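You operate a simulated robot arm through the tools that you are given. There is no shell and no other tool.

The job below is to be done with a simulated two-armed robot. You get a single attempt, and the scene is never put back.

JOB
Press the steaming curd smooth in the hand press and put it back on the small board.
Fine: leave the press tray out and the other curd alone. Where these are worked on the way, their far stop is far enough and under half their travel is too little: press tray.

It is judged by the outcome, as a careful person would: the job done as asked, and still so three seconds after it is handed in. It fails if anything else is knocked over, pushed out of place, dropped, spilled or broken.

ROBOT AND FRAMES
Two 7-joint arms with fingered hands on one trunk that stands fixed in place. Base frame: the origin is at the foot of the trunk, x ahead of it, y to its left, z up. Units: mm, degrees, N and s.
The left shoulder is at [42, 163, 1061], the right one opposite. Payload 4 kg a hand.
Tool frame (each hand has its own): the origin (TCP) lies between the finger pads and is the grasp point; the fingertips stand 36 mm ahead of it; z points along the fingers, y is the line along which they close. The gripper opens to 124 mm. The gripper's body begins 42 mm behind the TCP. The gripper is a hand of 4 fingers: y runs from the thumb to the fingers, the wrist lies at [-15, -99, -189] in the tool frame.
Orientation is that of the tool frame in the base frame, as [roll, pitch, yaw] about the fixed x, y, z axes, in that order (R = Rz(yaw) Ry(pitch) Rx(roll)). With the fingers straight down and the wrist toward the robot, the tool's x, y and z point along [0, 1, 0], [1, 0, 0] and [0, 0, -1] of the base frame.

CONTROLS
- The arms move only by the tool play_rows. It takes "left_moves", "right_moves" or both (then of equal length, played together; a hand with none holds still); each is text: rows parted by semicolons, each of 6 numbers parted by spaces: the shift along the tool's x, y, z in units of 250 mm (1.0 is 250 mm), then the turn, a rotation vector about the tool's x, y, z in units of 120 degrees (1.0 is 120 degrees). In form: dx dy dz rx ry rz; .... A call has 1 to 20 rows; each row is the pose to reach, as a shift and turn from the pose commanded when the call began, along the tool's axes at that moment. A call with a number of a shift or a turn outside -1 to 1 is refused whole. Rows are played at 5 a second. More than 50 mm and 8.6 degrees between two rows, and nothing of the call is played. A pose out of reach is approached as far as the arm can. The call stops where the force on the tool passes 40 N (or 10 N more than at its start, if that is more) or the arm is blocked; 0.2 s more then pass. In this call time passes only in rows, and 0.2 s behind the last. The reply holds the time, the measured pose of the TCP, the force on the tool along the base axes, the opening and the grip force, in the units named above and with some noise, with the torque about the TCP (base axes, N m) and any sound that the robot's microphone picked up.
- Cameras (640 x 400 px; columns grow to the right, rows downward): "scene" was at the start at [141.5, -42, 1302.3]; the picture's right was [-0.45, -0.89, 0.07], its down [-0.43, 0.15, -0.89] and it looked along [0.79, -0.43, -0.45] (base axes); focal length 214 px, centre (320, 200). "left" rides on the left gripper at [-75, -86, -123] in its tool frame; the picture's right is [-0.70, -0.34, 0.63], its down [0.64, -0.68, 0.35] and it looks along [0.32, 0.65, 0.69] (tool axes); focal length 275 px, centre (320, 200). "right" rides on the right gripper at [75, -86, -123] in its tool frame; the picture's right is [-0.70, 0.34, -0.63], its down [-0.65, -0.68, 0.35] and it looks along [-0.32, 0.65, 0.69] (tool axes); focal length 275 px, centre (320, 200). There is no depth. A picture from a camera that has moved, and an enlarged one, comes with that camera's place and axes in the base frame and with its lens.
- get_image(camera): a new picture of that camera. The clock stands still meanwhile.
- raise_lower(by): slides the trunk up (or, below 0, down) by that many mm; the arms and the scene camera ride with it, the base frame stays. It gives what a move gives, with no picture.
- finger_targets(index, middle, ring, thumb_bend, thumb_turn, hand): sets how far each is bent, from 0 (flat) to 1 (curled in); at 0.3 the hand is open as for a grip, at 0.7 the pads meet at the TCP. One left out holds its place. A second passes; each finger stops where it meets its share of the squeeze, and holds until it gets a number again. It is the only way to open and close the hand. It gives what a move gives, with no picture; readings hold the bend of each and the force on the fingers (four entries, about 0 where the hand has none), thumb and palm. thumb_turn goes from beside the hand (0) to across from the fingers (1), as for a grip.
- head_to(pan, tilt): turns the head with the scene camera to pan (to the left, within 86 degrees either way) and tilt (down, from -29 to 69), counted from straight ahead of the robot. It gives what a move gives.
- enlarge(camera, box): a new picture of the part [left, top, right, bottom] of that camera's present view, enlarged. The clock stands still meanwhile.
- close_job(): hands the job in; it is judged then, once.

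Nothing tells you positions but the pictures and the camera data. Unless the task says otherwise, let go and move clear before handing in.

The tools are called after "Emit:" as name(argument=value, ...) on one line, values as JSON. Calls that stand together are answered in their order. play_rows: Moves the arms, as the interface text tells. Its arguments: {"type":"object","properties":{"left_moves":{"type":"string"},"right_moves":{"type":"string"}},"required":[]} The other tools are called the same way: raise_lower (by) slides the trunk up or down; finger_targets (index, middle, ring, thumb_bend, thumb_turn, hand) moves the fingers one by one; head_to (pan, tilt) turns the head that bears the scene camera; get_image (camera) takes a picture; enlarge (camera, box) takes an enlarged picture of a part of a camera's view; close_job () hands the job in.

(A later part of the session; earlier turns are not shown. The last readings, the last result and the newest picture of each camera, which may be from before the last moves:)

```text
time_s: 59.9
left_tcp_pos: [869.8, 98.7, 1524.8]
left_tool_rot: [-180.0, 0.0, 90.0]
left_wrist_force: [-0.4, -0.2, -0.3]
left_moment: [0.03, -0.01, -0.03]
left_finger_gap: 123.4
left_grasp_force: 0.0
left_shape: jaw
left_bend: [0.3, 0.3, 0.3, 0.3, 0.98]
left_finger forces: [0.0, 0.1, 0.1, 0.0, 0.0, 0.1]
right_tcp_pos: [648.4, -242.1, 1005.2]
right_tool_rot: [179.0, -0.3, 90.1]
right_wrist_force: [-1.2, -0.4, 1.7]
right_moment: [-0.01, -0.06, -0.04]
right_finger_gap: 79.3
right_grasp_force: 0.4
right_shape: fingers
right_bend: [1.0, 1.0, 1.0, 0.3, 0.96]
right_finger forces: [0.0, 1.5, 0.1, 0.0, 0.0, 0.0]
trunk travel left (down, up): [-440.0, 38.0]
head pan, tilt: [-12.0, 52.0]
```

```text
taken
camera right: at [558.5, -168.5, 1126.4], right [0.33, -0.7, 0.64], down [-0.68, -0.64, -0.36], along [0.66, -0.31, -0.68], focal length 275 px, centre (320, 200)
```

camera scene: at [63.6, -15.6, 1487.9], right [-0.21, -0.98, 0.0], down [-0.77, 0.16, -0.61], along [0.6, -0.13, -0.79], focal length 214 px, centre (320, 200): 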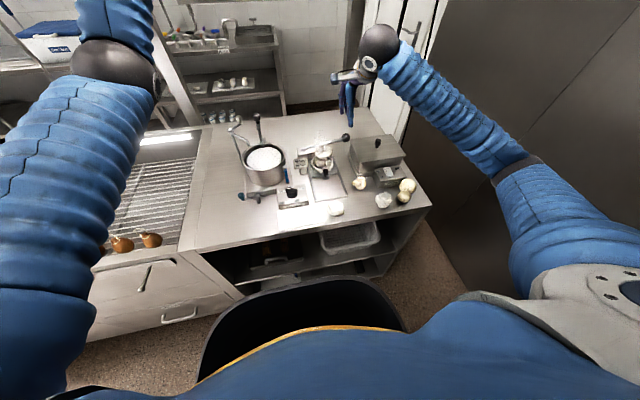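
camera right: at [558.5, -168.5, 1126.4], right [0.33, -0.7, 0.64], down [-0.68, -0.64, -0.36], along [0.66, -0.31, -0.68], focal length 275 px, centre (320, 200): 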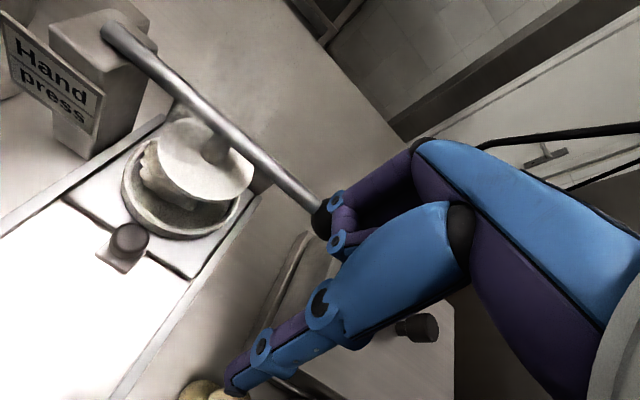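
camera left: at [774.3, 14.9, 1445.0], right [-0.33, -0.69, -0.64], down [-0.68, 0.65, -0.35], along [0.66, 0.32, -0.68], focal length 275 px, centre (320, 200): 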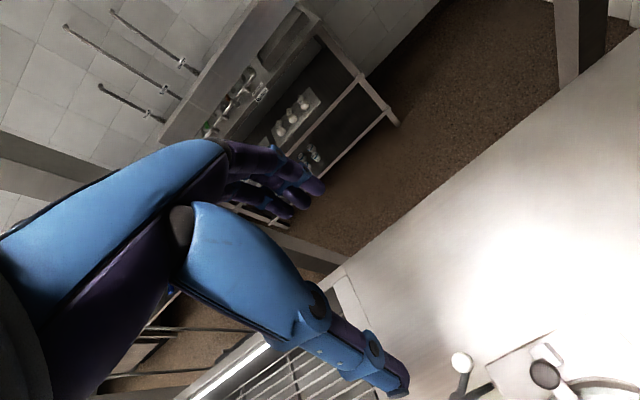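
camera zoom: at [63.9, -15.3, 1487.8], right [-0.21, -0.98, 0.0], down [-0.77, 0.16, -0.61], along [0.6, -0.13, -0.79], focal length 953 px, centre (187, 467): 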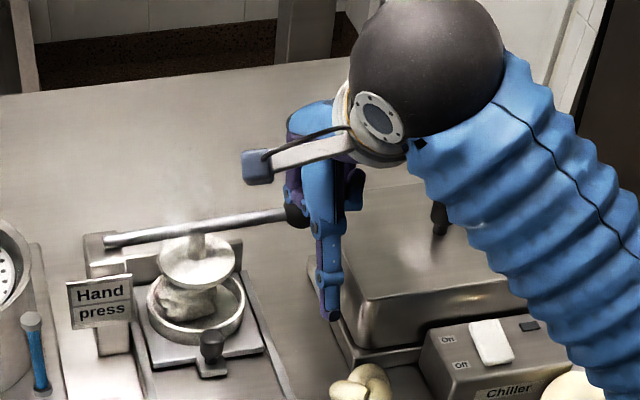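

Emit:
play_rows(right_moves="0 0 0.006 0 0 0; 0 0 0.012 0 0 0; 0 0 0.018 0 0 0; 0 0 0.024 0 0 0; 0 0 0.028 0 0 0; 0 0 0.032 0 0 0; 0 0 0.036 0 0 0; 0 0 0.04 0 0 0; 0 0 0.044 0 0 0; 0 0 0.048 0 0 0")

Emit:
enlarge(camera="scene", box=[310, 115, 380, 185])

```text
time_s: 62.0
left_tcp_pos: [869.2, 98.0, 1525.4]
left_tool_rot: [-179.9, 0.0, 90.0]
left_wrist_force: [0.3, -0.2, -0.1]
left_moment: [-0.03, 0.01, 0.0]
left_finger_gap: 123.8
left_grasp_force: 0.0
left_shape: jaw
left_bend: [0.3, 0.3, 0.3, 0.3, 0.98]
left_finger forces: [0.0, 0.1, 0.1, 0.0, 0.0, 0.1]
right_tcp_pos: [646.8, -243.1, 995.4]
right_tool_rot: [178.8, -0.3, 90.0]
right_wrist_force: [0.3, -3.9, 14.5]
right_moment: [-0.08, -0.4, -0.06]
right_finger_gap: 79.3
right_grasp_force: 7.4
right_shape: fingers
right_bend: [1.0, 1.0, 1.0, 0.3, 0.96]
right_finger forces: [0.0, 14.3, 0.1, 0.0, 0.0, 0.1]
trunk travel left (down, up): [-440.0, 38.0]
head pan, tilt: [-12.0, 52.0]
```

```text
5.71 times, centred on (345, 150) of scene
camera zoom: at [63.0, -15.2, 1488.0], right [-0.21, -0.98, 0.0], down [-0.77, 0.16, -0.61], along [0.6, -0.13, -0.79], focal length 1226 px, centre (177, 486)
```

zoom: 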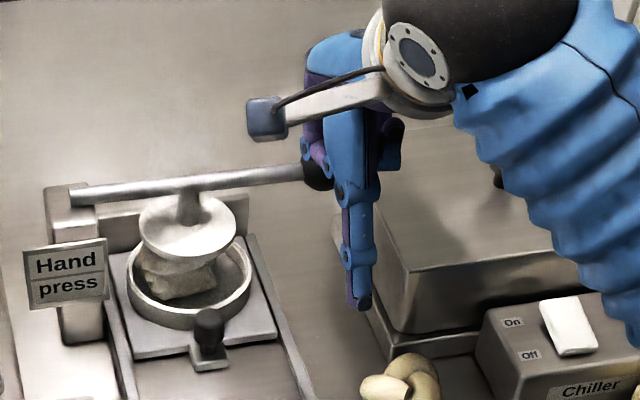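

Emit:
play_rows(right_moves="0 0 0.004 0 0 0; 0 0 0.008 0 0 0; 0 0 0.012 0 0 0; 0 0 0.012 0 0 0; 0 0 0.012 0 0 0; 0 0 0.012 0 0 0; 0 0 0.012 0 0 0")

Emit:
enlarge(camera="scene", box=[310, 115, 380, 185])

```text
time_s: 62.9
left_tcp_pos: [870.2, 97.3, 1524.8]
left_tool_rot: [-180.0, 0.0, 90.0]
left_wrist_force: [0.9, 0.4, 0.4]
left_moment: [-0.01, 0.04, -0.01]
left_finger_gap: 123.7
left_grasp_force: 0.1
left_shape: jaw
left_bend: [0.3, 0.3, 0.3, 0.3, 0.98]
left_finger forces: [0.1, 0.0, 0.1, 0.1, 0.1, 0.0]
right_tcp_pos: [648.5, -243.1, 994.8]
right_tool_rot: [178.5, -0.3, 89.9]
right_wrist_force: [-2.1, -0.8, 17.6]
right_moment: [-0.15, -0.44, -0.03]
right_finger_gap: 79.0
right_grasp_force: 8.4
right_shape: fingers
right_bend: [1.0, 1.0, 1.0, 0.3, 0.96]
right_finger forces: [0.0, 17.1, 0.1, 0.1, 0.0, 0.0]
trunk travel left (down, up): [-440.0, 38.0]
head pan, tilt: [-12.0, 52.0]
stopped in row 4 (right hand): the force on the tool passed its limit at 41 N (the readings are from after the stop); the commanded pose is now the measured one
```

```text
5.71 times, centred on (345, 150) of scene
camera zoom: at [63.6, -15.2, 1487.6], right [-0.21, -0.98, 0.0], down [-0.77, 0.16, -0.61], along [0.6, -0.13, -0.79], focal length 1226 px, centre (177, 486)
```

zoom: 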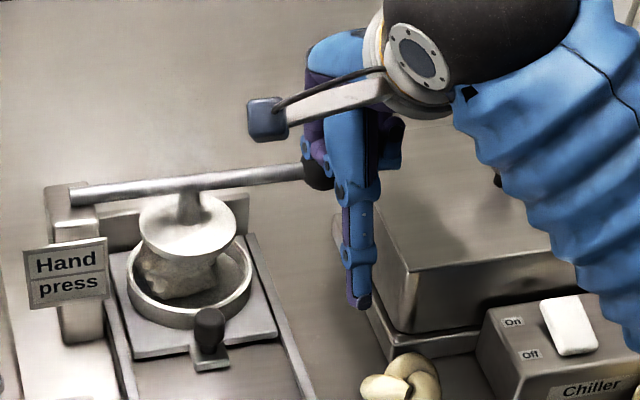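

Emit:
enlarge(camera="scene", box=[320, 140, 350, 175])

Emit:
enlarge(camera="right", box=[60, 90, 340, 290])

```text
11.43 times, centred on (335, 158) of scene
camera zoom: at [63.6, -15.2, 1487.6], right [-0.21, -0.98, 0.0], down [-0.77, 0.16, -0.61], along [0.6, -0.13, -0.79], focal length 2451 px, centre (149, 686)
```

zoom: 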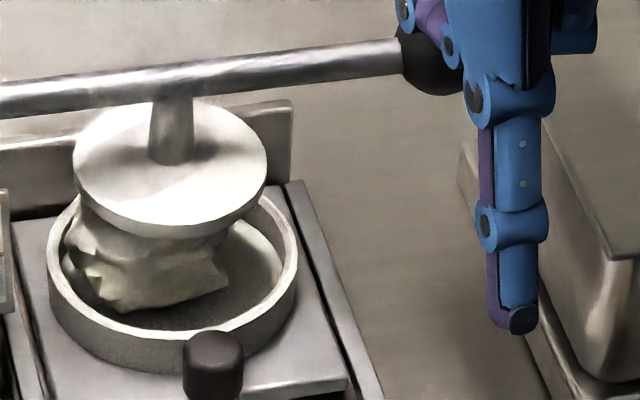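

```text
2.00 times, centred on (200, 190) of right
camera zoom: at [559.1, -169.2, 1114.8], right [0.32, -0.7, 0.64], down [-0.67, -0.64, -0.37], along [0.67, -0.31, -0.68], focal length 551 px, centre (560, 220)
```

zoom: 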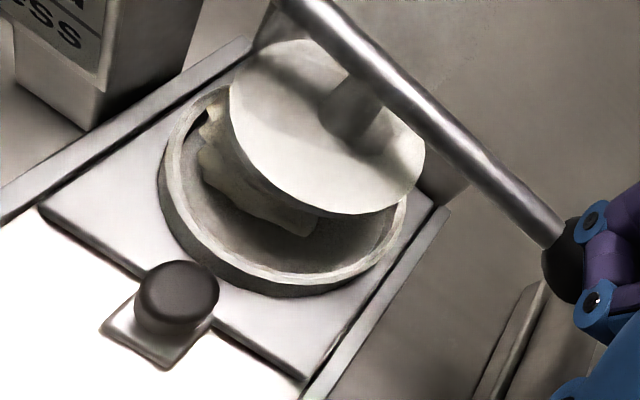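

The plate bears on the curd but it's still lumpy. I'll apply a steady load below the limit and hold it for a few seconds.

Emit:
play_rows(right_moves="0 0 0.003 0 0 0; 0 0 0.006 0 0 0; 0 0 0.006 0 0 0; 0 0 0.006 0 0 0; 0 0 0.006 0 0 0; 0 0 0.006 0 0 0; 0 0 0.006 0 0 0; 0 0 0.006 0 0 0; 0 0 0.006 0 0 0; 0 0 0.006 0 0 0; 0 0 0.006 0 0 0; 0 0 0.006 0 0 0; 0 0 0.006 0 0 0; 0 0 0.006 0 0 0; 0 0 0.006 0 0 0; 0 0 0.006 0 0 0")

Emit:
enlarge(camera="scene", box=[320, 140, 350, 175])

```text
time_s: 64.2
left_tcp_pos: [869.1, 97.4, 1524.6]
left_tool_rot: [-179.9, -0.1, 90.0]
left_wrist_force: [-0.5, 0.5, -0.2]
left_moment: [0.0, -0.01, -0.01]
left_finger_gap: 123.6
left_grasp_force: 0.0
left_shape: jaw
left_bend: [0.3, 0.3, 0.3, 0.3, 0.98]
left_finger forces: [0.0, 0.0, 0.0, 0.0, 0.0, 0.0]
right_tcp_pos: [649.5, -242.7, 995.0]
right_tool_rot: [178.4, -0.4, 89.9]
right_wrist_force: [-4.8, -1.3, 14.7]
right_moment: [-0.17, -0.33, -0.07]
right_finger_gap: 79.3
right_grasp_force: 7.5
right_shape: fingers
right_bend: [1.0, 1.0, 1.0, 0.3, 0.96]
right_finger forces: [0.0, 15.5, 0.0, 0.1, 0.0, 0.0]
trunk travel left (down, up): [-440.0, 38.0]
head pan, tilt: [-12.0, 52.0]
stopped in row 6 (right hand): the force on the tool passed its limit at 41 N (the readings are from after the stop); the commanded pose is now the measured one
```

```text
11.43 times, centred on (335, 158) of scene
camera zoom: at [63.6, -15.2, 1487.5], right [-0.21, -0.98, 0.0], down [-0.77, 0.16, -0.61], along [0.6, -0.13, -0.79], focal length 2451 px, centre (149, 686)
```

zoom: 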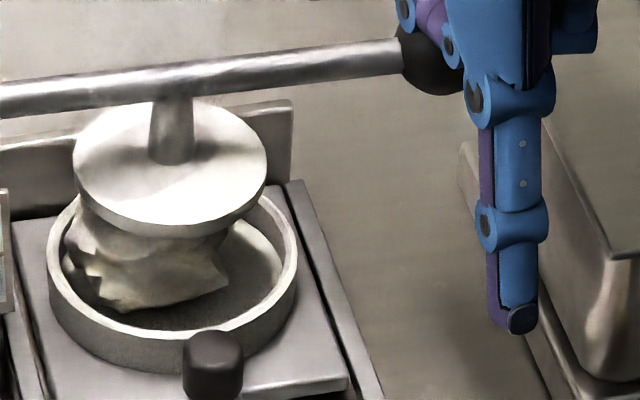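

The curd appears to sit off-centre and tipped in the ring, so it stops the plate early. I'll lift off, pull the tray out again and reseat the curd flat and centred.

Emit:
play_rows(right_moves="0 0 -0.03 0 0 0; 0 0 -0.06 0 0 0; 0 0 -0.1 0 0 0; 0 0 -0.16 0 0 0; 0 0 -0.24 0 0 0; 0 0 -0.34 0 0 0; 0 -0.1 -0.44 0 0 0; 0 -0.2 -0.48 0 0 0; 0 -0.3 -0.48 0 0 0")

Emit:
enlarge(camera="scene", box=[310, 130, 360, 180])

Emit:
get_image(camera="right")

```text
time_s: 66.2
left_tcp_pos: [868.6, 97.7, 1526.1]
left_tool_rot: [179.9, 0.0, 90.0]
left_wrist_force: [-0.2, -0.7, -0.5]
left_moment: [-0.02, 0.01, 0.0]
left_finger_gap: 123.6
left_grasp_force: 0.0
left_shape: jaw
left_bend: [0.3, 0.3, 0.3, 0.3, 0.98]
left_finger forces: [0.0, 0.1, 0.0, 0.0, 0.0, 0.0]
right_tcp_pos: [568.9, -243.1, 1110.3]
right_tool_rot: [178.6, -0.3, 89.9]
right_wrist_force: [-0.8, -0.1, 0.5]
right_moment: [-0.02, 0.04, -0.03]
right_finger_gap: 79.2
right_grasp_force: 0.2
right_shape: fingers
right_bend: [1.0, 1.0, 1.0, 0.3, 0.96]
right_finger forces: [0.0, 0.1, 0.0, 0.0, 0.1, 0.1]
trunk travel left (down, up): [-440.0, 38.0]
head pan, tilt: [-12.0, 52.0]
```

```text
8.00 times, centred on (335, 155) of scene
camera zoom: at [63.4, -15.4, 1487.8], right [-0.21, -0.98, 0.0], down [-0.77, 0.16, -0.61], along [0.6, -0.13, -0.79], focal length 1716 px, centre (200, 560)
```

zoom: 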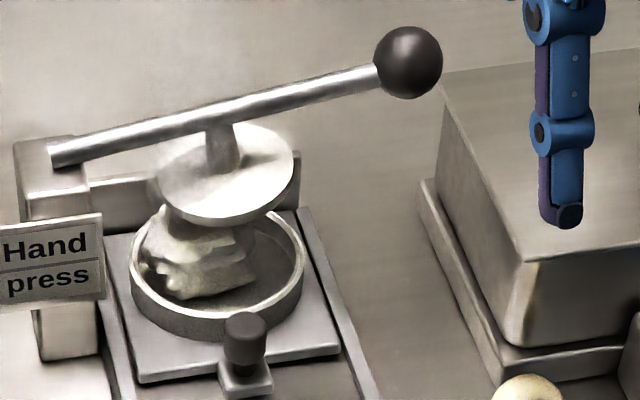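

```text
taken
camera right: at [480.5, -169.6, 1231.2], right [0.32, -0.7, 0.64], down [-0.67, -0.64, -0.37], along [0.67, -0.31, -0.68], focal length 275 px, centre (320, 200)
```

right: 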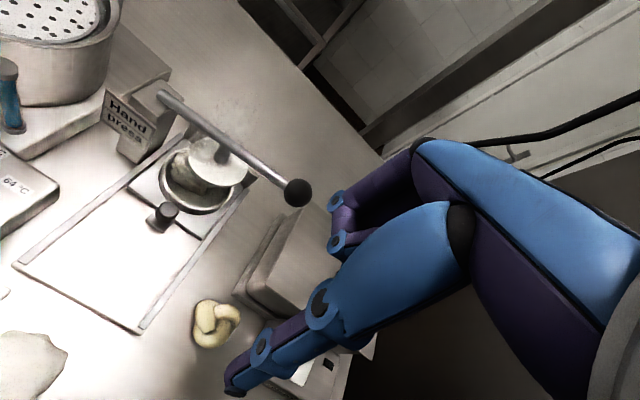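

The knob is now at about [618, -156]. I'll return to the side-pinch posture (turned, tilted 25°, fingers preshaped) to pull the tray out.

Emit:
play_rows(right_moves="0.029 -0.023 0 0 0 -0.0625; 0.058 -0.046 0 0 0 -0.125; 0.087 -0.069 0 0 0 -0.1875; 0.116 -0.092 0 0 0 -0.25; 0.145 -0.115 0 0 0 -0.3125; 0.174 -0.138 0 0 0 -0.375; 0.203 -0.161 0 0 0 -0.4375; 0.232 -0.184 0 0 0 -0.5; 0.261 -0.207 0 0 0 -0.5625; 0.29 -0.23 0 0 0 -0.625; 0.319 -0.253 0 0 0 -0.6875; 0.348 -0.276 0 0 0 -0.75; 0.348 -0.276 0 0 0 -0.75")

Emit:
finger_targets(hand="right", index=0.52, middle=0.52, ring=0.46, thumb_bend=0.52, thumb_turn=0.98)

Emit:
play_rows(right_moves="0 0 0.04 0 -0.042 0; 0 0 0.08 0 -0.083 0; 0 0 0.12 0 -0.125 0; 0 0 0.16 0 -0.167 0; 0 0 0.2 0 -0.208 0; 0 0 0.2 0 -0.208 0")

Emit:
get_image(camera="right")

```text
time_s: 69.0
left_tcp_pos: [870.8, 98.2, 1525.4]
left_tool_rot: [-180.0, 0.0, 90.0]
left_wrist_force: [-0.3, -0.9, -0.4]
left_moment: [0.02, -0.02, 0.01]
left_finger_gap: 123.9
left_grasp_force: 0.0
left_shape: jaw
left_bend: [0.3, 0.3, 0.3, 0.3, 0.98]
left_finger forces: [0.0, 0.0, 0.0, 0.0, 0.0, 0.0]
right_tcp_pos: [502.0, -156.8, 1109.0]
right_tool_rot: [179.7, 1.5, 179.9]
right_wrist_force: [0.2, -0.5, -0.6]
right_moment: [-0.01, 0.0, 0.01]
right_finger_gap: 79.4
right_grasp_force: 0.0
right_shape: fingers
right_bend: [1.0, 1.0, 1.0, 0.3, 0.96]
right_finger forces: [0.1, 0.1, 0.0, 0.1, 0.0, 0.0]
trunk travel left (down, up): [-440.0, 38.0]
head pan, tilt: [-12.0, 52.0]
```

```text
time_s: 70.0
left_tcp_pos: [869.1, 98.3, 1525.0]
left_tool_rot: [-180.0, -0.1, 90.0]
left_wrist_force: [-0.5, 0.4, 0.2]
left_moment: [-0.02, 0.0, 0.03]
left_finger_gap: 123.7
left_grasp_force: 0.2
left_shape: jaw
left_bend: [0.3, 0.3, 0.3, 0.3, 0.98]
left_finger forces: [0.0, 0.0, 0.0, 0.0, 0.0, 0.0]
right_tcp_pos: [501.8, -157.7, 1109.0]
right_tool_rot: [179.8, 1.5, 179.8]
right_wrist_force: [0.1, 0.1, 0.2]
right_moment: [0.03, 0.0, 0.0]
right_finger_gap: 55.8
right_grasp_force: 0.2
right_shape: fingers
right_bend: [0.52, 0.52, 0.46, 0.52, 0.98]
right_finger forces: [0.0, 0.0, 0.0, 0.0, 0.0, 0.0]
trunk travel left (down, up): [-440.0, 38.0]
head pan, tilt: [-12.0, 52.0]
```

```text
time_s: 71.4
left_tcp_pos: [869.9, 98.2, 1525.2]
left_tool_rot: [-179.9, 0.0, 90.0]
left_wrist_force: [-0.6, -0.4, 0.7]
left_moment: [-0.03, -0.02, -0.01]
left_finger_gap: 123.3
left_grasp_force: 0.0
left_shape: jaw
left_bend: [0.3, 0.3, 0.3, 0.3, 0.98]
left_finger forces: [0.0, 0.0, 0.0, 0.0, 0.1, 0.1]
right_tcp_pos: [502.7, -157.0, 1060.1]
right_tool_rot: [179.6, 26.5, 179.5]
right_wrist_force: [0.1, -0.3, -0.4]
right_moment: [0.04, -0.01, -0.03]
right_finger_gap: 55.8
right_grasp_force: 0.0
right_shape: fingers
right_bend: [0.52, 0.52, 0.46, 0.52, 0.98]
right_finger forces: [0.0, 0.0, 0.0, 0.0, 0.0, 0.0]
trunk travel left (down, up): [-440.0, 38.0]
head pan, tilt: [-12.0, 52.0]
```

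```text
taken
camera right: at [380.6, -242.7, 1134.8], right [0.34, 0.33, 0.88], down [0.73, -0.68, -0.03], along [0.59, 0.65, -0.47], focal length 275 px, centre (320, 200)
```

right: 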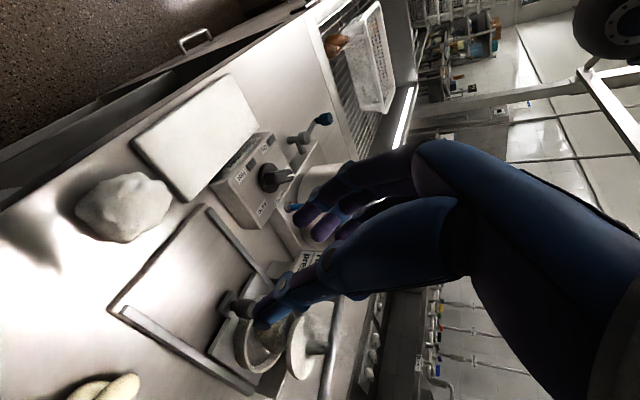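

I'll come down in front of the knob and slide in at working height, straddling it, the same safe corridor as before.

Emit:
play_rows(right_moves="0.015 0 0.097 0 0 0; 0.03 0 0.194 0 0 0; 0.046 0 0.291 0 0 0; 0.061 0 0.388 0 0 0; 0.076 0 0.485 0 0 0; 0.037 0 0.506 0 0 0; -0.003 0 0.527 0 0 0; -0.042 0 0.549 0 0 0; -0.081 0 0.57 0 0 0; -0.121 0 0.591 0 0 0; -0.16 0 0.612 0 0 0; -0.16 0 0.612 0 0 0")

Emit:
get_image(camera="right")

Emit:
enlarge(camera="scene", box=[285, 125, 385, 205])

```text
time_s: 74.0
left_tcp_pos: [870.1, 98.1, 1524.9]
left_tool_rot: [180.0, 0.0, 90.0]
left_wrist_force: [0.6, -0.7, -0.5]
left_moment: [0.03, 0.0, -0.03]
left_finger_gap: 123.7
left_grasp_force: 0.0
left_shape: jaw
left_bend: [0.3, 0.3, 0.3, 0.3, 0.98]
left_finger forces: [0.0, 0.0, 0.0, 0.1, 0.0, 0.0]
right_tcp_pos: [607.0, -156.1, 940.6]
right_tool_rot: [179.7, 26.5, 179.8]
right_wrist_force: [0.7, -0.4, -0.8]
right_moment: [0.02, -0.03, -0.03]
right_finger_gap: 55.8
right_grasp_force: 0.0
right_shape: fingers
right_bend: [0.52, 0.52, 0.46, 0.52, 0.98]
right_finger forces: [0.0, 0.0, 0.0, 0.1, 0.1, 0.0]
trunk travel left (down, up): [-440.0, 38.0]
head pan, tilt: [-12.0, 52.0]
```

```text
taken
camera right: at [484.2, -242.2, 1015.7], right [0.34, 0.33, 0.88], down [0.73, -0.68, -0.03], along [0.59, 0.65, -0.47], focal length 275 px, centre (320, 200)
```

right: 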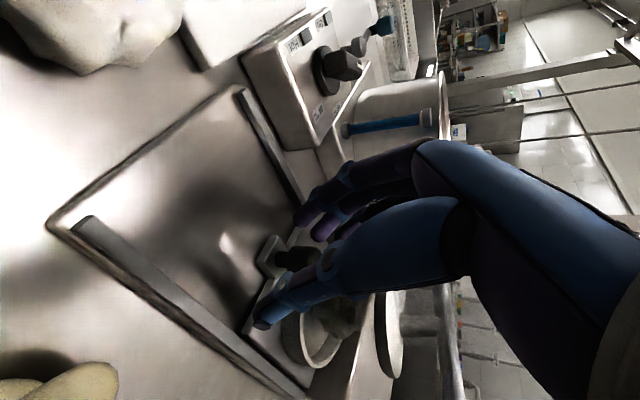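

```text
5.00 times, centred on (335, 165) of scene
camera zoom: at [63.7, -15.4, 1487.8], right [-0.21, -0.98, 0.0], down [-0.77, 0.16, -0.61], along [0.6, -0.13, -0.79], focal length 1072 px, centre (245, 375)
```

zoom: 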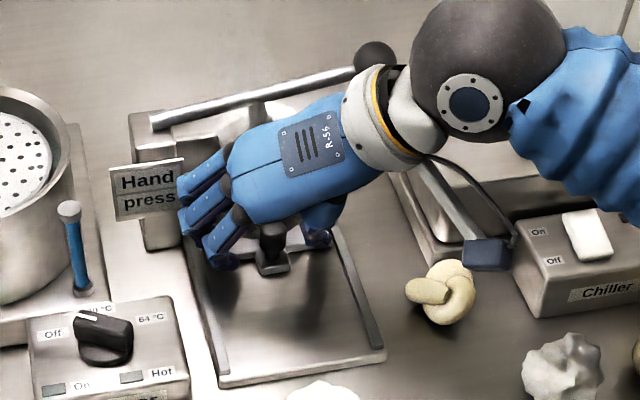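

The knob sits between thumb and fingers just as in the first good grip. Closing and testing the pull.

Emit:
finger_targets(hand="right", index=0.74, middle=0.74, thumb_bend=0.8)

Emit:
play_rows(right_moves="0.0358 0 -0.0178 0 0 0; 0.0716 0 -0.0357 0 0 0; 0.0716 0 -0.0357 0 0 0")

Emit:
enlarge(camera="right", box=[180, 140, 440, 400])

Emit:
enlarge(camera="scene", box=[285, 125, 385, 205])

```text
time_s: 75.0
left_tcp_pos: [869.4, 97.3, 1525.4]
left_tool_rot: [-179.9, 0.1, 89.9]
left_wrist_force: [-0.8, -0.7, 0.5]
left_moment: [0.0, 0.03, 0.02]
left_finger_gap: 123.8
left_grasp_force: 0.0
left_shape: jaw
left_bend: [0.3, 0.3, 0.3, 0.3, 0.98]
left_finger forces: [0.0, 0.1, 0.0, 0.0, 0.1, 0.0]
right_tcp_pos: [607.6, -155.9, 940.7]
right_tool_rot: [179.7, 26.5, 179.7]
right_wrist_force: [0.8, -5.4, -0.5]
right_moment: [0.03, 0.05, -0.01]
right_finger_gap: 13.2
right_grasp_force: 18.4
right_shape: fingers
right_bend: [0.65, 0.67, 0.46, 0.66, 0.99]
right_finger forces: [8.2, 8.0, 0.0, 0.1, 19.5, 0.0]
trunk travel left (down, up): [-440.0, 38.0]
head pan, tilt: [-12.0, 52.0]
```

```text
time_s: 75.8
left_tcp_pos: [870.3, 96.9, 1524.4]
left_tool_rot: [-179.9, 0.0, 89.9]
left_wrist_force: [0.0, 0.1, 0.1]
left_moment: [0.0, 0.0, 0.01]
left_finger_gap: 123.8
left_grasp_force: 0.1
left_shape: jaw
left_bend: [0.3, 0.3, 0.3, 0.3, 0.98]
left_finger forces: [0.0, 0.0, 0.0, 0.0, 0.1, 0.1]
right_tcp_pos: [586.2, -155.9, 939.0]
right_tool_rot: [179.6, 26.6, 179.7]
right_wrist_force: [0.9, -3.9, -1.3]
right_moment: [0.02, 0.03, 0.04]
right_finger_gap: 12.9
right_grasp_force: 18.1
right_shape: fingers
right_bend: [0.65, 0.67, 0.46, 0.66, 0.99]
right_finger forces: [8.4, 8.0, 0.0, 0.0, 19.5, 0.0]
trunk travel left (down, up): [-440.0, 38.0]
head pan, tilt: [-12.0, 52.0]
```

```text
1.54 times, centred on (310, 270) of right
camera zoom: at [464.3, -242.7, 1015.5], right [0.34, 0.33, 0.88], down [0.73, -0.68, -0.03], along [0.59, 0.65, -0.47], focal length 424 px, centre (335, 92)
```

zoom: 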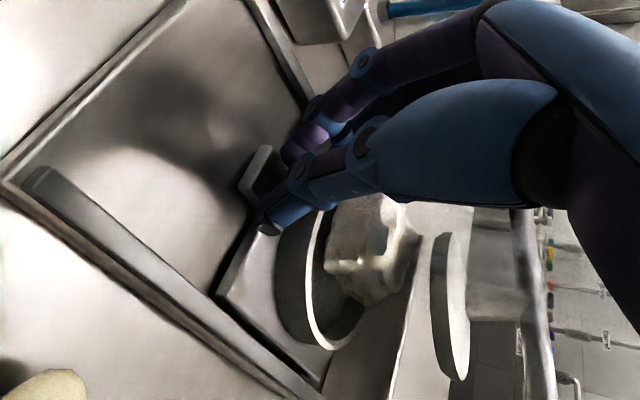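

```text
5.00 times, centred on (335, 165) of scene
camera zoom: at [64.1, -15.8, 1487.8], right [-0.21, -0.98, 0.0], down [-0.77, 0.16, -0.61], along [0.6, -0.13, -0.79], focal length 1072 px, centre (245, 375)
```

zoom: 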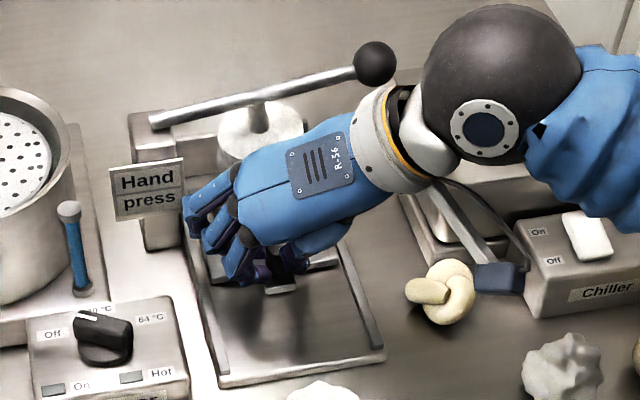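

The tray follows with a firm grip. Pulling it the rest of the way out.

Emit:
play_rows(right_moves="0.0358 0 -0.0172 0 0 0; 0.0716 0 -0.0345 0 0 0; 0.1074 0 -0.0517 0 0 0; 0.1432 0 -0.069 0 0 0; 0.179 0 -0.0862 0 0 0; 0.2148 0 -0.1034 0 0 0; 0.2434 0 -0.1172 0 0 0; 0.2434 0 -0.1172 0 0 0")

Emit:
enlarge(camera="right", box=[180, 140, 440, 400])

Emit:
enlarge(camera="scene", box=[285, 125, 385, 205])

```text
time_s: 77.6
left_tcp_pos: [869.5, 96.9, 1525.4]
left_tool_rot: [-179.9, 0.0, 89.9]
left_wrist_force: [0.0, -0.5, 0.6]
left_moment: [-0.02, 0.02, -0.01]
left_finger_gap: 123.4
left_grasp_force: 0.1
left_shape: jaw
left_bend: [0.3, 0.3, 0.3, 0.3, 0.98]
left_finger forces: [0.1, 0.0, 0.1, 0.0, 0.1, 0.0]
right_tcp_pos: [518.1, -155.5, 939.4]
right_tool_rot: [179.5, 26.5, 179.7]
right_wrist_force: [-1.3, -9.0, 8.2]
right_moment: [-0.08, -0.01, -0.02]
right_finger_gap: 13.3
right_grasp_force: 21.2
right_shape: fingers
right_bend: [0.65, 0.67, 0.46, 0.66, 0.99]
right_finger forces: [8.3, 8.2, 0.0, 0.1, 25.0, 0.1]
trunk travel left (down, up): [-440.0, 38.0]
head pan, tilt: [-12.0, 52.0]
```

```text
1.54 times, centred on (310, 270) of right
camera zoom: at [396.1, -242.1, 1014.6], right [0.34, 0.33, 0.88], down [0.73, -0.68, -0.03], along [0.59, 0.65, -0.47], focal length 424 px, centre (335, 92)
```

zoom: 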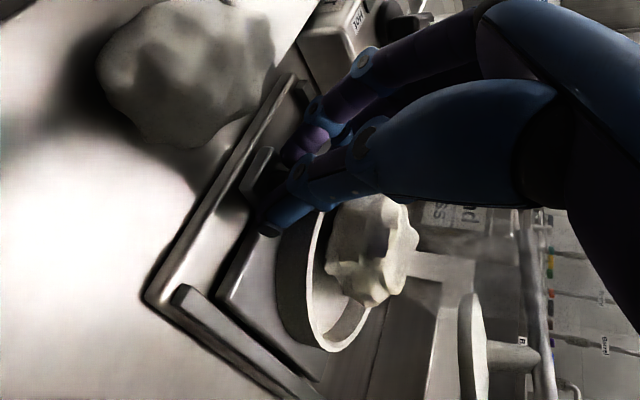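

```text
5.00 times, centred on (335, 165) of scene
camera zoom: at [63.5, -16.1, 1487.9], right [-0.21, -0.98, 0.0], down [-0.77, 0.16, -0.61], along [0.6, -0.13, -0.79], focal length 1072 px, centre (245, 375)
```

zoom: 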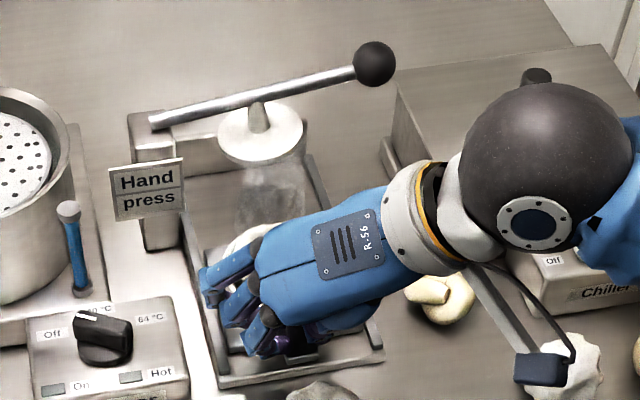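

The tray is out again. I'll release the knob, back off and look at how the curd sits.

Emit:
finger_targets(hand="right", index=0.5, middle=0.5, thumb_bend=0.5)

Emit:
play_rows(right_moves="0.01 0 -0.08 0 0 0; 0.02 0 -0.16 0 0 0; 0.03 0 -0.24 0 0 0; 0.05 0 -0.34 0 0 0; 0.08 0 -0.44 0 0 0; 0.1 0 -0.54 0 0 0; 0.1 0 -0.6 0 0 0")

Emit:
enlarge(camera="scene", box=[300, 140, 370, 210])

Emit:
get_image(camera="right")

```text
time_s: 78.6
left_tcp_pos: [870.6, 96.8, 1524.4]
left_tool_rot: [-180.0, -0.1, 90.0]
left_wrist_force: [0.1, 0.7, 0.6]
left_moment: [-0.01, 0.0, 0.0]
left_finger_gap: 123.9
left_grasp_force: 0.1
left_shape: jaw
left_bend: [0.3, 0.3, 0.3, 0.3, 0.98]
left_finger forces: [0.0, 0.0, 0.1, 0.0, 0.1, 0.1]
right_tcp_pos: [518.0, -155.1, 938.3]
right_tool_rot: [179.7, 26.5, 179.7]
right_wrist_force: [0.1, 0.0, 0.6]
right_moment: [0.0, -0.02, 0.0]
right_finger_gap: 62.0
right_grasp_force: 0.0
right_shape: fingers
right_bend: [0.5, 0.5, 0.46, 0.5, 0.98]
right_finger forces: [0.0, 0.1, 0.0, 0.0, 0.0, 0.1]
trunk travel left (down, up): [-440.0, 38.0]
head pan, tilt: [-12.0, 52.0]
```

```text
time_s: 80.2
left_tcp_pos: [869.1, 98.3, 1525.2]
left_tool_rot: [180.0, 0.0, 90.0]
left_wrist_force: [0.3, 0.1, 0.3]
left_moment: [-0.03, 0.01, 0.03]
left_finger_gap: 123.6
left_grasp_force: 0.1
left_shape: jaw
left_bend: [0.3, 0.3, 0.3, 0.3, 0.98]
left_finger forces: [0.1, 0.0, 0.0, 0.0, 0.0, 0.1]
right_tcp_pos: [460.2, -156.7, 1058.7]
right_tool_rot: [179.6, 26.4, 179.6]
right_wrist_force: [0.3, -0.6, 0.0]
right_moment: [-0.01, 0.02, 0.01]
right_finger_gap: 62.0
right_grasp_force: 0.1
right_shape: fingers
right_bend: [0.5, 0.5, 0.46, 0.5, 0.98]
right_finger forces: [0.0, 0.1, 0.1, 0.0, 0.0, 0.1]
right hand out of reach, approached as far as the arm can: row 6, 7
trunk travel left (down, up): [-440.0, 38.0]
head pan, tilt: [-12.0, 52.0]
```

```text
5.71 times, centred on (335, 175) of scene
camera zoom: at [63.7, -15.3, 1487.9], right [-0.21, -0.98, 0.0], down [-0.77, 0.16, -0.61], along [0.6, -0.13, -0.79], focal length 1226 px, centre (234, 343)
```

zoom: 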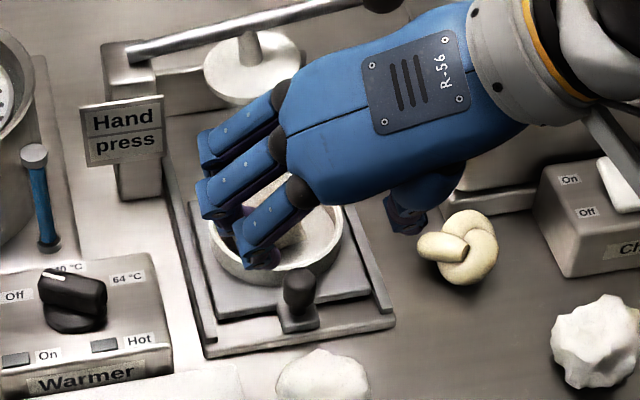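

```text
taken
camera right: at [337.8, -242.4, 1134.6], right [0.34, 0.33, 0.88], down [0.73, -0.68, -0.03], along [0.59, 0.65, -0.48], focal length 275 px, centre (320, 200)
```

right: 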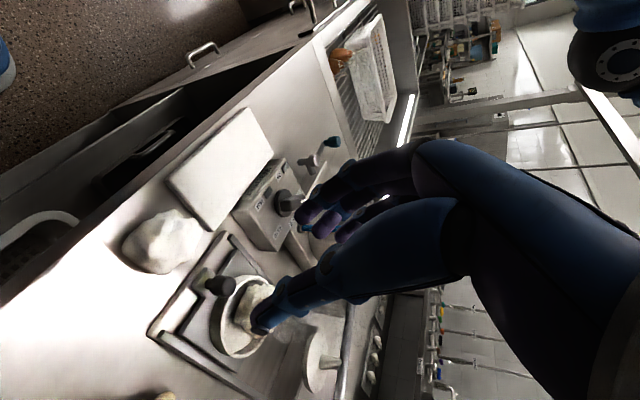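

That retreat ran to the arm's inner limit; I'll level the hand and come forward to a comfortable viewing pose.

Emit:
play_rows(right_moves="-0.054 0 -0.018 0 0.037 0; -0.107 0 -0.036 0 0.074 0; -0.161 0 -0.054 0 0.11 0; -0.215 0 -0.072 0 0.147 0; -0.268 0 -0.09 0 0.184 0; -0.322 0 -0.108 0 0.221 0; -0.322 0 -0.108 0 0.221 0")

Emit:
enlarge(camera="scene", box=[300, 140, 370, 210])

Emit:
get_image(camera="right")

```text
time_s: 81.8
left_tcp_pos: [867.7, 98.1, 1524.7]
left_tool_rot: [180.0, -0.1, 90.1]
left_wrist_force: [-0.9, 0.0, 0.6]
left_moment: [0.04, 0.04, 0.01]
left_finger_gap: 123.7
left_grasp_force: 0.1
left_shape: jaw
left_bend: [0.3, 0.3, 0.3, 0.3, 0.98]
left_finger forces: [0.0, 0.1, 0.0, 0.1, 0.1, 0.0]
right_tcp_pos: [520.9, -157.2, 1119.1]
right_tool_rot: [179.7, -0.1, 179.9]
right_wrist_force: [-0.5, -0.4, -0.4]
right_moment: [0.01, 0.0, 0.03]
right_finger_gap: 61.9
right_grasp_force: 0.0
right_shape: fingers
right_bend: [0.5, 0.5, 0.46, 0.5, 0.98]
right_finger forces: [0.0, 0.1, 0.0, 0.0, 0.0, 0.0]
trunk travel left (down, up): [-440.0, 38.0]
head pan, tilt: [-12.0, 52.0]
```

```text
5.71 times, centred on (335, 175) of scene
camera zoom: at [63.4, -15.6, 1487.9], right [-0.21, -0.98, 0.0], down [-0.77, 0.16, -0.61], along [0.6, -0.13, -0.79], focal length 1226 px, centre (234, 343)
```

zoom: 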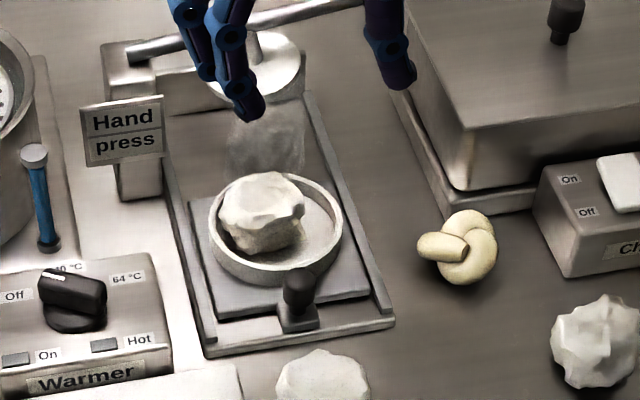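

```text
taken
camera right: at [445.3, -244.0, 1241.1], right [0.7, 0.33, 0.64], down [0.64, -0.68, -0.35], along [0.32, 0.65, -0.69], focal length 275 px, centre (320, 200)
```

right: 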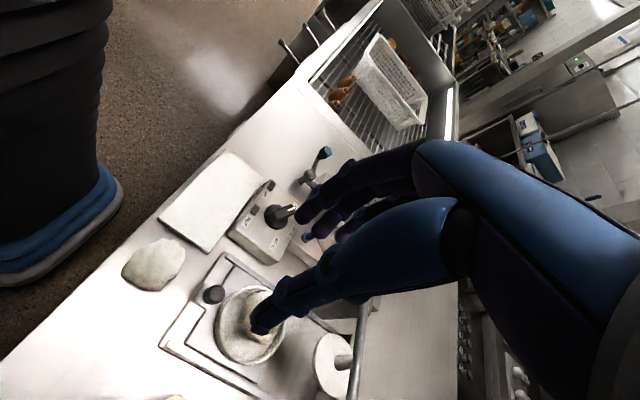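

Emit:
enlarge(camera="scene", box=[318, 162, 348, 192])

Emit:
enlarge(camera="scene", box=[322, 160, 402, 225])

Emit:
enlarge(camera="right", box=[110, 220, 310, 400])

```text
13.33 times, centred on (333, 177) of scene
camera zoom: at [63.4, -15.6, 1487.9], right [-0.21, -0.98, 0.0], down [-0.77, 0.16, -0.61], along [0.6, -0.13, -0.79], focal length 2860 px, centre (147, 507)
```

zoom: 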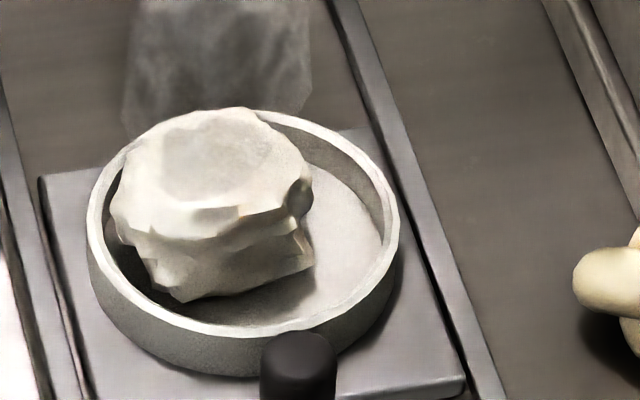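

```text
6.15 times, centred on (362, 192) of scene
camera zoom: at [63.4, -15.6, 1487.9], right [-0.21, -0.98, 0.0], down [-0.77, 0.16, -0.61], along [0.6, -0.13, -0.79], focal length 1320 px, centre (62, 246)
```

zoom: 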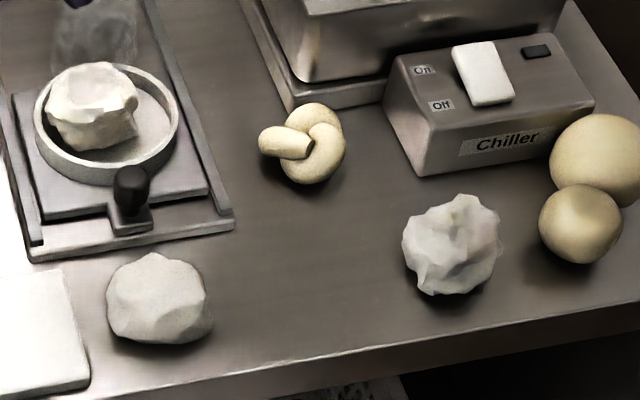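

```text
2.22 times, centred on (210, 310) of right
camera zoom: at [445.3, -244.0, 1241.1], right [0.7, 0.33, 0.64], down [0.64, -0.68, -0.35], along [0.32, 0.65, -0.69], focal length 612 px, centre (564, -44)
```

zoom: 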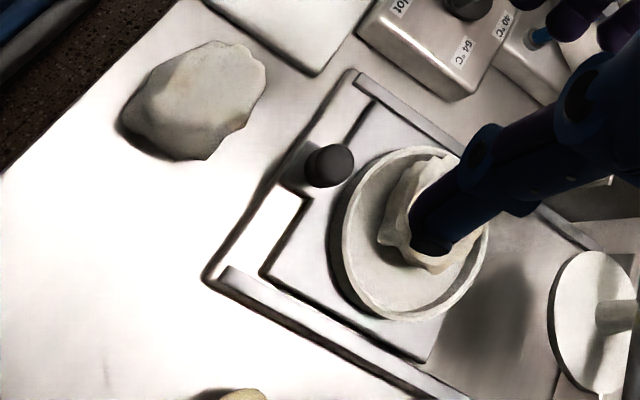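

Seen close, the lump leans toward the left rim: its centre is ~9 mm to the +y side of the ring's centre [591, -156.5]. I'll straddle it above the rim, so closing will centre it, then set it down flat.

Emit:
finger_targets(hand="right", index=0.42, middle=0.42, ring=0.42, thumb_bend=0.42)

Emit:
play_rows(right_moves="-0.056 0 0.088 0 0 0; -0.112 0 0.176 0 0 0; -0.168 0 0.264 0 0 0; -0.224 0 0.352 0 0 0; -0.276 0.003 0.436 0 0 0; -0.276 0.003 0.5 0 0 0; -0.276 0.003 0.56 0 0 0; -0.276 0.003 0.6 0 0 0; -0.276 0.003 0.6 0 0 0")

Emit:
enlarge(camera="scene", box=[300, 140, 370, 210])

Emit:
enlarge(camera="right", box=[150, 150, 410, 400])

```text
time_s: 82.8
left_tcp_pos: [868.6, 98.0, 1524.6]
left_tool_rot: [180.0, 0.0, 90.0]
left_wrist_force: [0.1, 0.4, 0.1]
left_moment: [0.02, 0.0, -0.02]
left_finger_gap: 123.8
left_grasp_force: 0.1
left_shape: jaw
left_bend: [0.3, 0.3, 0.3, 0.3, 0.98]
left_finger forces: [0.0, 0.1, 0.0, 0.0, 0.0, 0.1]
right_tcp_pos: [520.0, -157.2, 1120.0]
right_tool_rot: [179.8, -0.1, 179.8]
right_wrist_force: [0.0, -0.5, 0.2]
right_moment: [-0.01, 0.03, 0.03]
right_finger_gap: 86.6
right_grasp_force: 0.1
right_shape: fingers
right_bend: [0.42, 0.42, 0.42, 0.42, 0.97]
right_finger forces: [0.0, 0.0, 0.0, 0.0, 0.0, 0.0]
trunk travel left (down, up): [-440.0, 38.0]
head pan, tilt: [-12.0, 52.0]
```

```text
time_s: 84.8
left_tcp_pos: [869.8, 97.2, 1524.8]
left_tool_rot: [180.0, 0.1, 90.0]
left_wrist_force: [-0.4, 0.6, -1.1]
left_moment: [0.02, 0.0, 0.03]
left_finger_gap: 123.6
left_grasp_force: 0.1
left_shape: jaw
left_bend: [0.3, 0.3, 0.3, 0.3, 0.98]
left_finger forces: [0.0, 0.1, 0.0, 0.0, 0.0, 0.0]
right_tcp_pos: [589.2, -156.3, 968.0]
right_tool_rot: [179.7, 0.0, 179.8]
right_wrist_force: [0.2, -0.3, -0.8]
right_moment: [0.0, -0.01, 0.02]
right_finger_gap: 86.7
right_grasp_force: 0.0
right_shape: fingers
right_bend: [0.42, 0.42, 0.42, 0.42, 0.97]
right_finger forces: [0.0, 0.0, 0.0, 0.0, 0.1, 0.0]
trunk travel left (down, up): [-440.0, 38.0]
head pan, tilt: [-12.0, 52.0]
```

```text
5.71 times, centred on (335, 175) of scene
camera zoom: at [63.9, -15.3, 1487.9], right [-0.21, -0.98, 0.0], down [-0.77, 0.16, -0.61], along [0.6, -0.13, -0.79], focal length 1226 px, centre (234, 343)
```

zoom: 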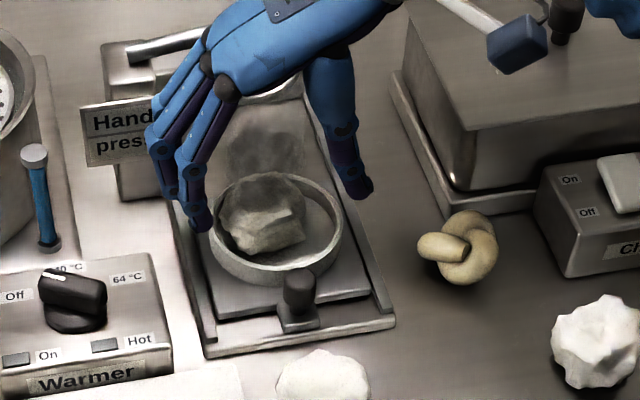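

```text
1.60 times, centred on (280, 275) of right
camera zoom: at [514.2, -242.5, 1090.6], right [0.7, 0.33, 0.64], down [0.64, -0.68, -0.35], along [0.32, 0.65, -0.69], focal length 440 px, centre (384, 80)
```

zoom: 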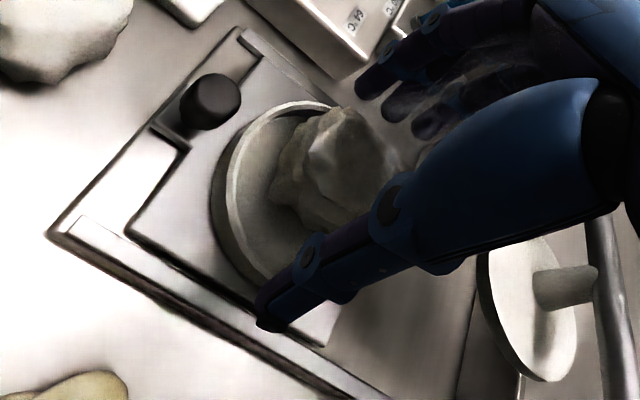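

Emit:
play_rows(right_moves="0 0 0.016 0 0 0; 0 0 0.032 0 0 0; 0 0 0.032 0 0 0")

Emit:
finger_targets(hand="right", index=0.5, middle=0.5, ring=0.5, thumb_bend=0.5)

Emit:
finger_targets(hand="right", index=0.58, middle=0.58, ring=0.58, thumb_bend=0.58)

Emit:
enlarge(camera="scene", box=[300, 140, 370, 210])

Emit:
enlarge(camera="right", box=[150, 150, 410, 400])

```text
time_s: 85.6
left_tcp_pos: [870.8, 98.2, 1524.4]
left_tool_rot: [180.0, 0.0, 89.9]
left_wrist_force: [0.9, -0.5, 0.2]
left_moment: [0.0, 0.0, -0.01]
left_finger_gap: 123.6
left_grasp_force: 0.0
left_shape: jaw
left_bend: [0.3, 0.3, 0.3, 0.3, 0.98]
left_finger forces: [0.0, 0.1, 0.0, 0.1, 0.1, 0.0]
right_tcp_pos: [589.6, -156.3, 962.8]
right_tool_rot: [179.6, 0.0, 179.9]
right_wrist_force: [0.7, 0.0, 0.4]
right_moment: [-0.02, 0.03, -0.02]
right_finger_gap: 86.9
right_grasp_force: 0.0
right_shape: fingers
right_bend: [0.42, 0.42, 0.42, 0.42, 0.97]
right_finger forces: [0.1, 0.0, 0.0, 0.0, 0.0, 0.0]
trunk travel left (down, up): [-440.0, 38.0]
head pan, tilt: [-12.0, 52.0]
```

```text
time_s: 86.6
left_tcp_pos: [870.2, 97.7, 1523.8]
left_tool_rot: [180.0, 0.1, 89.9]
left_wrist_force: [-0.4, -0.4, 0.6]
left_moment: [-0.01, -0.01, -0.01]
left_finger_gap: 123.6
left_grasp_force: 0.0
left_shape: jaw
left_bend: [0.3, 0.3, 0.3, 0.3, 0.98]
left_finger forces: [0.1, 0.0, 0.0, 0.1, 0.0, 0.1]
right_tcp_pos: [590.0, -156.5, 961.4]
right_tool_rot: [179.7, -0.1, 179.9]
right_wrist_force: [0.4, -0.4, 0.1]
right_moment: [-0.01, -0.02, 0.01]
right_finger_gap: 62.6
right_grasp_force: 0.0
right_shape: fingers
right_bend: [0.5, 0.5, 0.5, 0.5, 0.98]
right_finger forces: [0.1, 0.0, 0.1, 0.0, 0.1, 0.1]
trunk travel left (down, up): [-440.0, 38.0]
head pan, tilt: [-12.0, 52.0]
```

```text
time_s: 87.6
left_tcp_pos: [870.0, 97.4, 1524.6]
left_tool_rot: [-180.0, -0.1, 90.0]
left_wrist_force: [0.0, -0.7, 0.1]
left_moment: [-0.02, 0.01, 0.01]
left_finger_gap: 124.0
left_grasp_force: 0.0
left_shape: jaw
left_bend: [0.3, 0.3, 0.3, 0.3, 0.98]
left_finger forces: [0.1, 0.0, 0.0, 0.0, 0.0, 0.0]
right_tcp_pos: [589.2, -154.4, 960.6]
right_tool_rot: [179.7, 0.0, 179.8]
right_wrist_force: [-0.2, 0.9, 2.0]
right_moment: [0.12, -0.03, 0.04]
right_finger_gap: 53.4
right_grasp_force: 6.2
right_shape: fingers
right_bend: [0.54, 0.54, 0.57, 0.55, 0.98]
right_finger forces: [3.1, 3.7, 0.0, 0.0, 6.3, 0.0]
trunk travel left (down, up): [-440.0, 38.0]
head pan, tilt: [-12.0, 52.0]
```

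```text
5.71 times, centred on (335, 175) of scene
camera zoom: at [63.9, -15.2, 1487.8], right [-0.21, -0.98, 0.0], down [-0.77, 0.16, -0.61], along [0.6, -0.13, -0.79], focal length 1226 px, centre (234, 343)
```

zoom: 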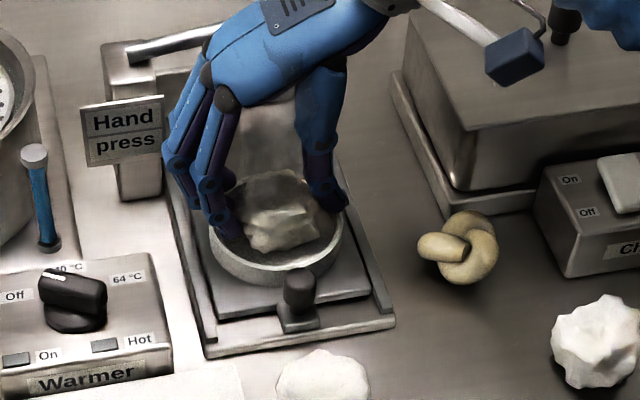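

```text
1.60 times, centred on (280, 275) of right
camera zoom: at [514.0, -242.4, 1082.7], right [0.7, 0.33, 0.64], down [0.64, -0.68, -0.35], along [0.32, 0.65, -0.69], focal length 440 px, centre (384, 80)
```

zoom: 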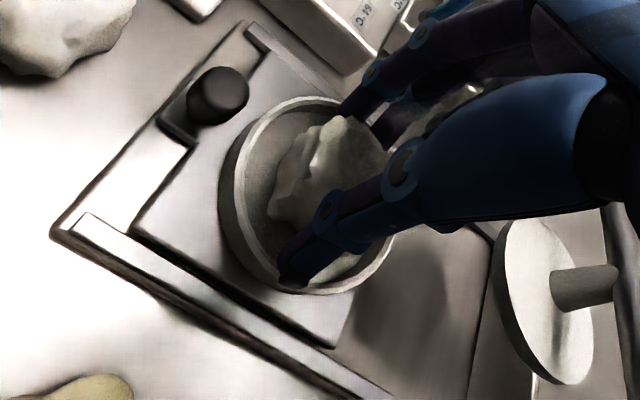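

The curd is now held near the ring's centre with a light grip. I'll raise it a few millimetres so it hangs level, then look before lowering.

Emit:
finger_targets(hand="right", index=0.62, middle=0.62, ring=0.6, thumb_bend=0.62)

Emit:
play_rows(right_moves="0 0 -0.016 0 0 0; 0 -0.004 -0.032 0 0 0; 0 -0.008 -0.048 0 0 0; 0 -0.008 -0.048 0 0 0")

Emit:
enlarge(camera="scene", box=[310, 145, 360, 195])

Emit:
enlarge(camera="right", box=[170, 170, 370, 370])

```text
time_s: 88.6
left_tcp_pos: [869.6, 98.9, 1524.9]
left_tool_rot: [-180.0, 0.1, 90.0]
left_wrist_force: [0.3, -0.8, -0.5]
left_moment: [-0.01, 0.05, -0.01]
left_finger_gap: 123.9
left_grasp_force: 0.1
left_shape: jaw
left_bend: [0.3, 0.3, 0.3, 0.3, 0.98]
left_finger forces: [0.0, 0.1, 0.0, 0.1, 0.0, 0.0]
right_tcp_pos: [588.9, -155.7, 961.4]
right_tool_rot: [179.7, 0.0, 179.8]
right_wrist_force: [0.2, 1.5, 7.0]
right_moment: [0.23, -0.06, -0.04]
right_finger_gap: 52.9
right_grasp_force: 14.3
right_shape: fingers
right_bend: [0.55, 0.55, 0.6, 0.57, 0.98]
right_finger forces: [7.2, 8.2, 0.0, 0.0, 14.1, 0.0]
trunk travel left (down, up): [-440.0, 38.0]
head pan, tilt: [-12.0, 52.0]
```

```text
time_s: 89.6
left_tcp_pos: [869.5, 97.4, 1525.4]
left_tool_rot: [-179.9, 0.1, 90.0]
left_wrist_force: [-0.8, -0.8, -0.1]
left_moment: [0.0, -0.01, 0.0]
left_finger_gap: 123.6
left_grasp_force: 0.1
left_shape: jaw
left_bend: [0.3, 0.3, 0.3, 0.3, 0.98]
left_finger forces: [0.0, 0.1, 0.0, 0.0, 0.0, 0.1]
right_tcp_pos: [590.0, -157.8, 973.8]
right_tool_rot: [179.6, 0.0, 179.7]
right_wrist_force: [0.2, 0.0, -0.5]
right_moment: [-0.01, 0.0, 0.01]
right_finger_gap: 52.6
right_grasp_force: 13.4
right_shape: fingers
right_bend: [0.55, 0.56, 0.6, 0.57, 0.99]
right_finger forces: [6.0, 6.3, 0.0, 0.1, 13.7, 0.0]
trunk travel left (down, up): [-440.0, 38.0]
head pan, tilt: [-12.0, 52.0]
```

```text
8.00 times, centred on (335, 170) of scene
camera zoom: at [64.0, -15.3, 1487.8], right [-0.21, -0.98, 0.0], down [-0.77, 0.16, -0.61], along [0.6, -0.13, -0.79], focal length 1716 px, centre (200, 440)
```

zoom: 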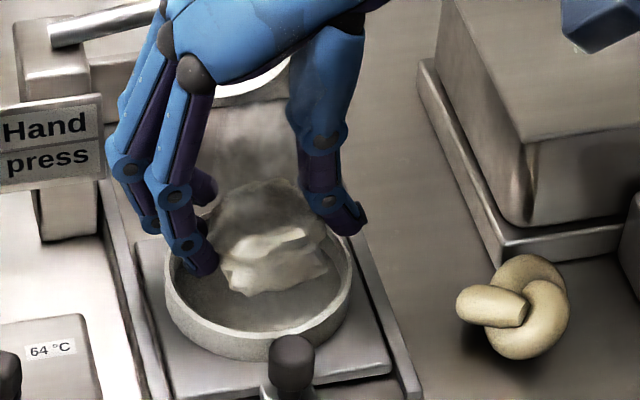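

```text
2.00 times, centred on (270, 270) of right
camera zoom: at [514.7, -244.8, 1094.4], right [0.7, 0.33, 0.64], down [0.64, -0.68, -0.35], along [0.32, 0.65, -0.69], focal length 551 px, centre (420, 60)
```

zoom: 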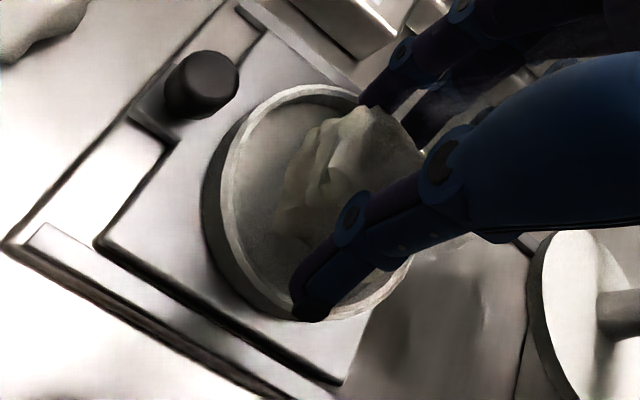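

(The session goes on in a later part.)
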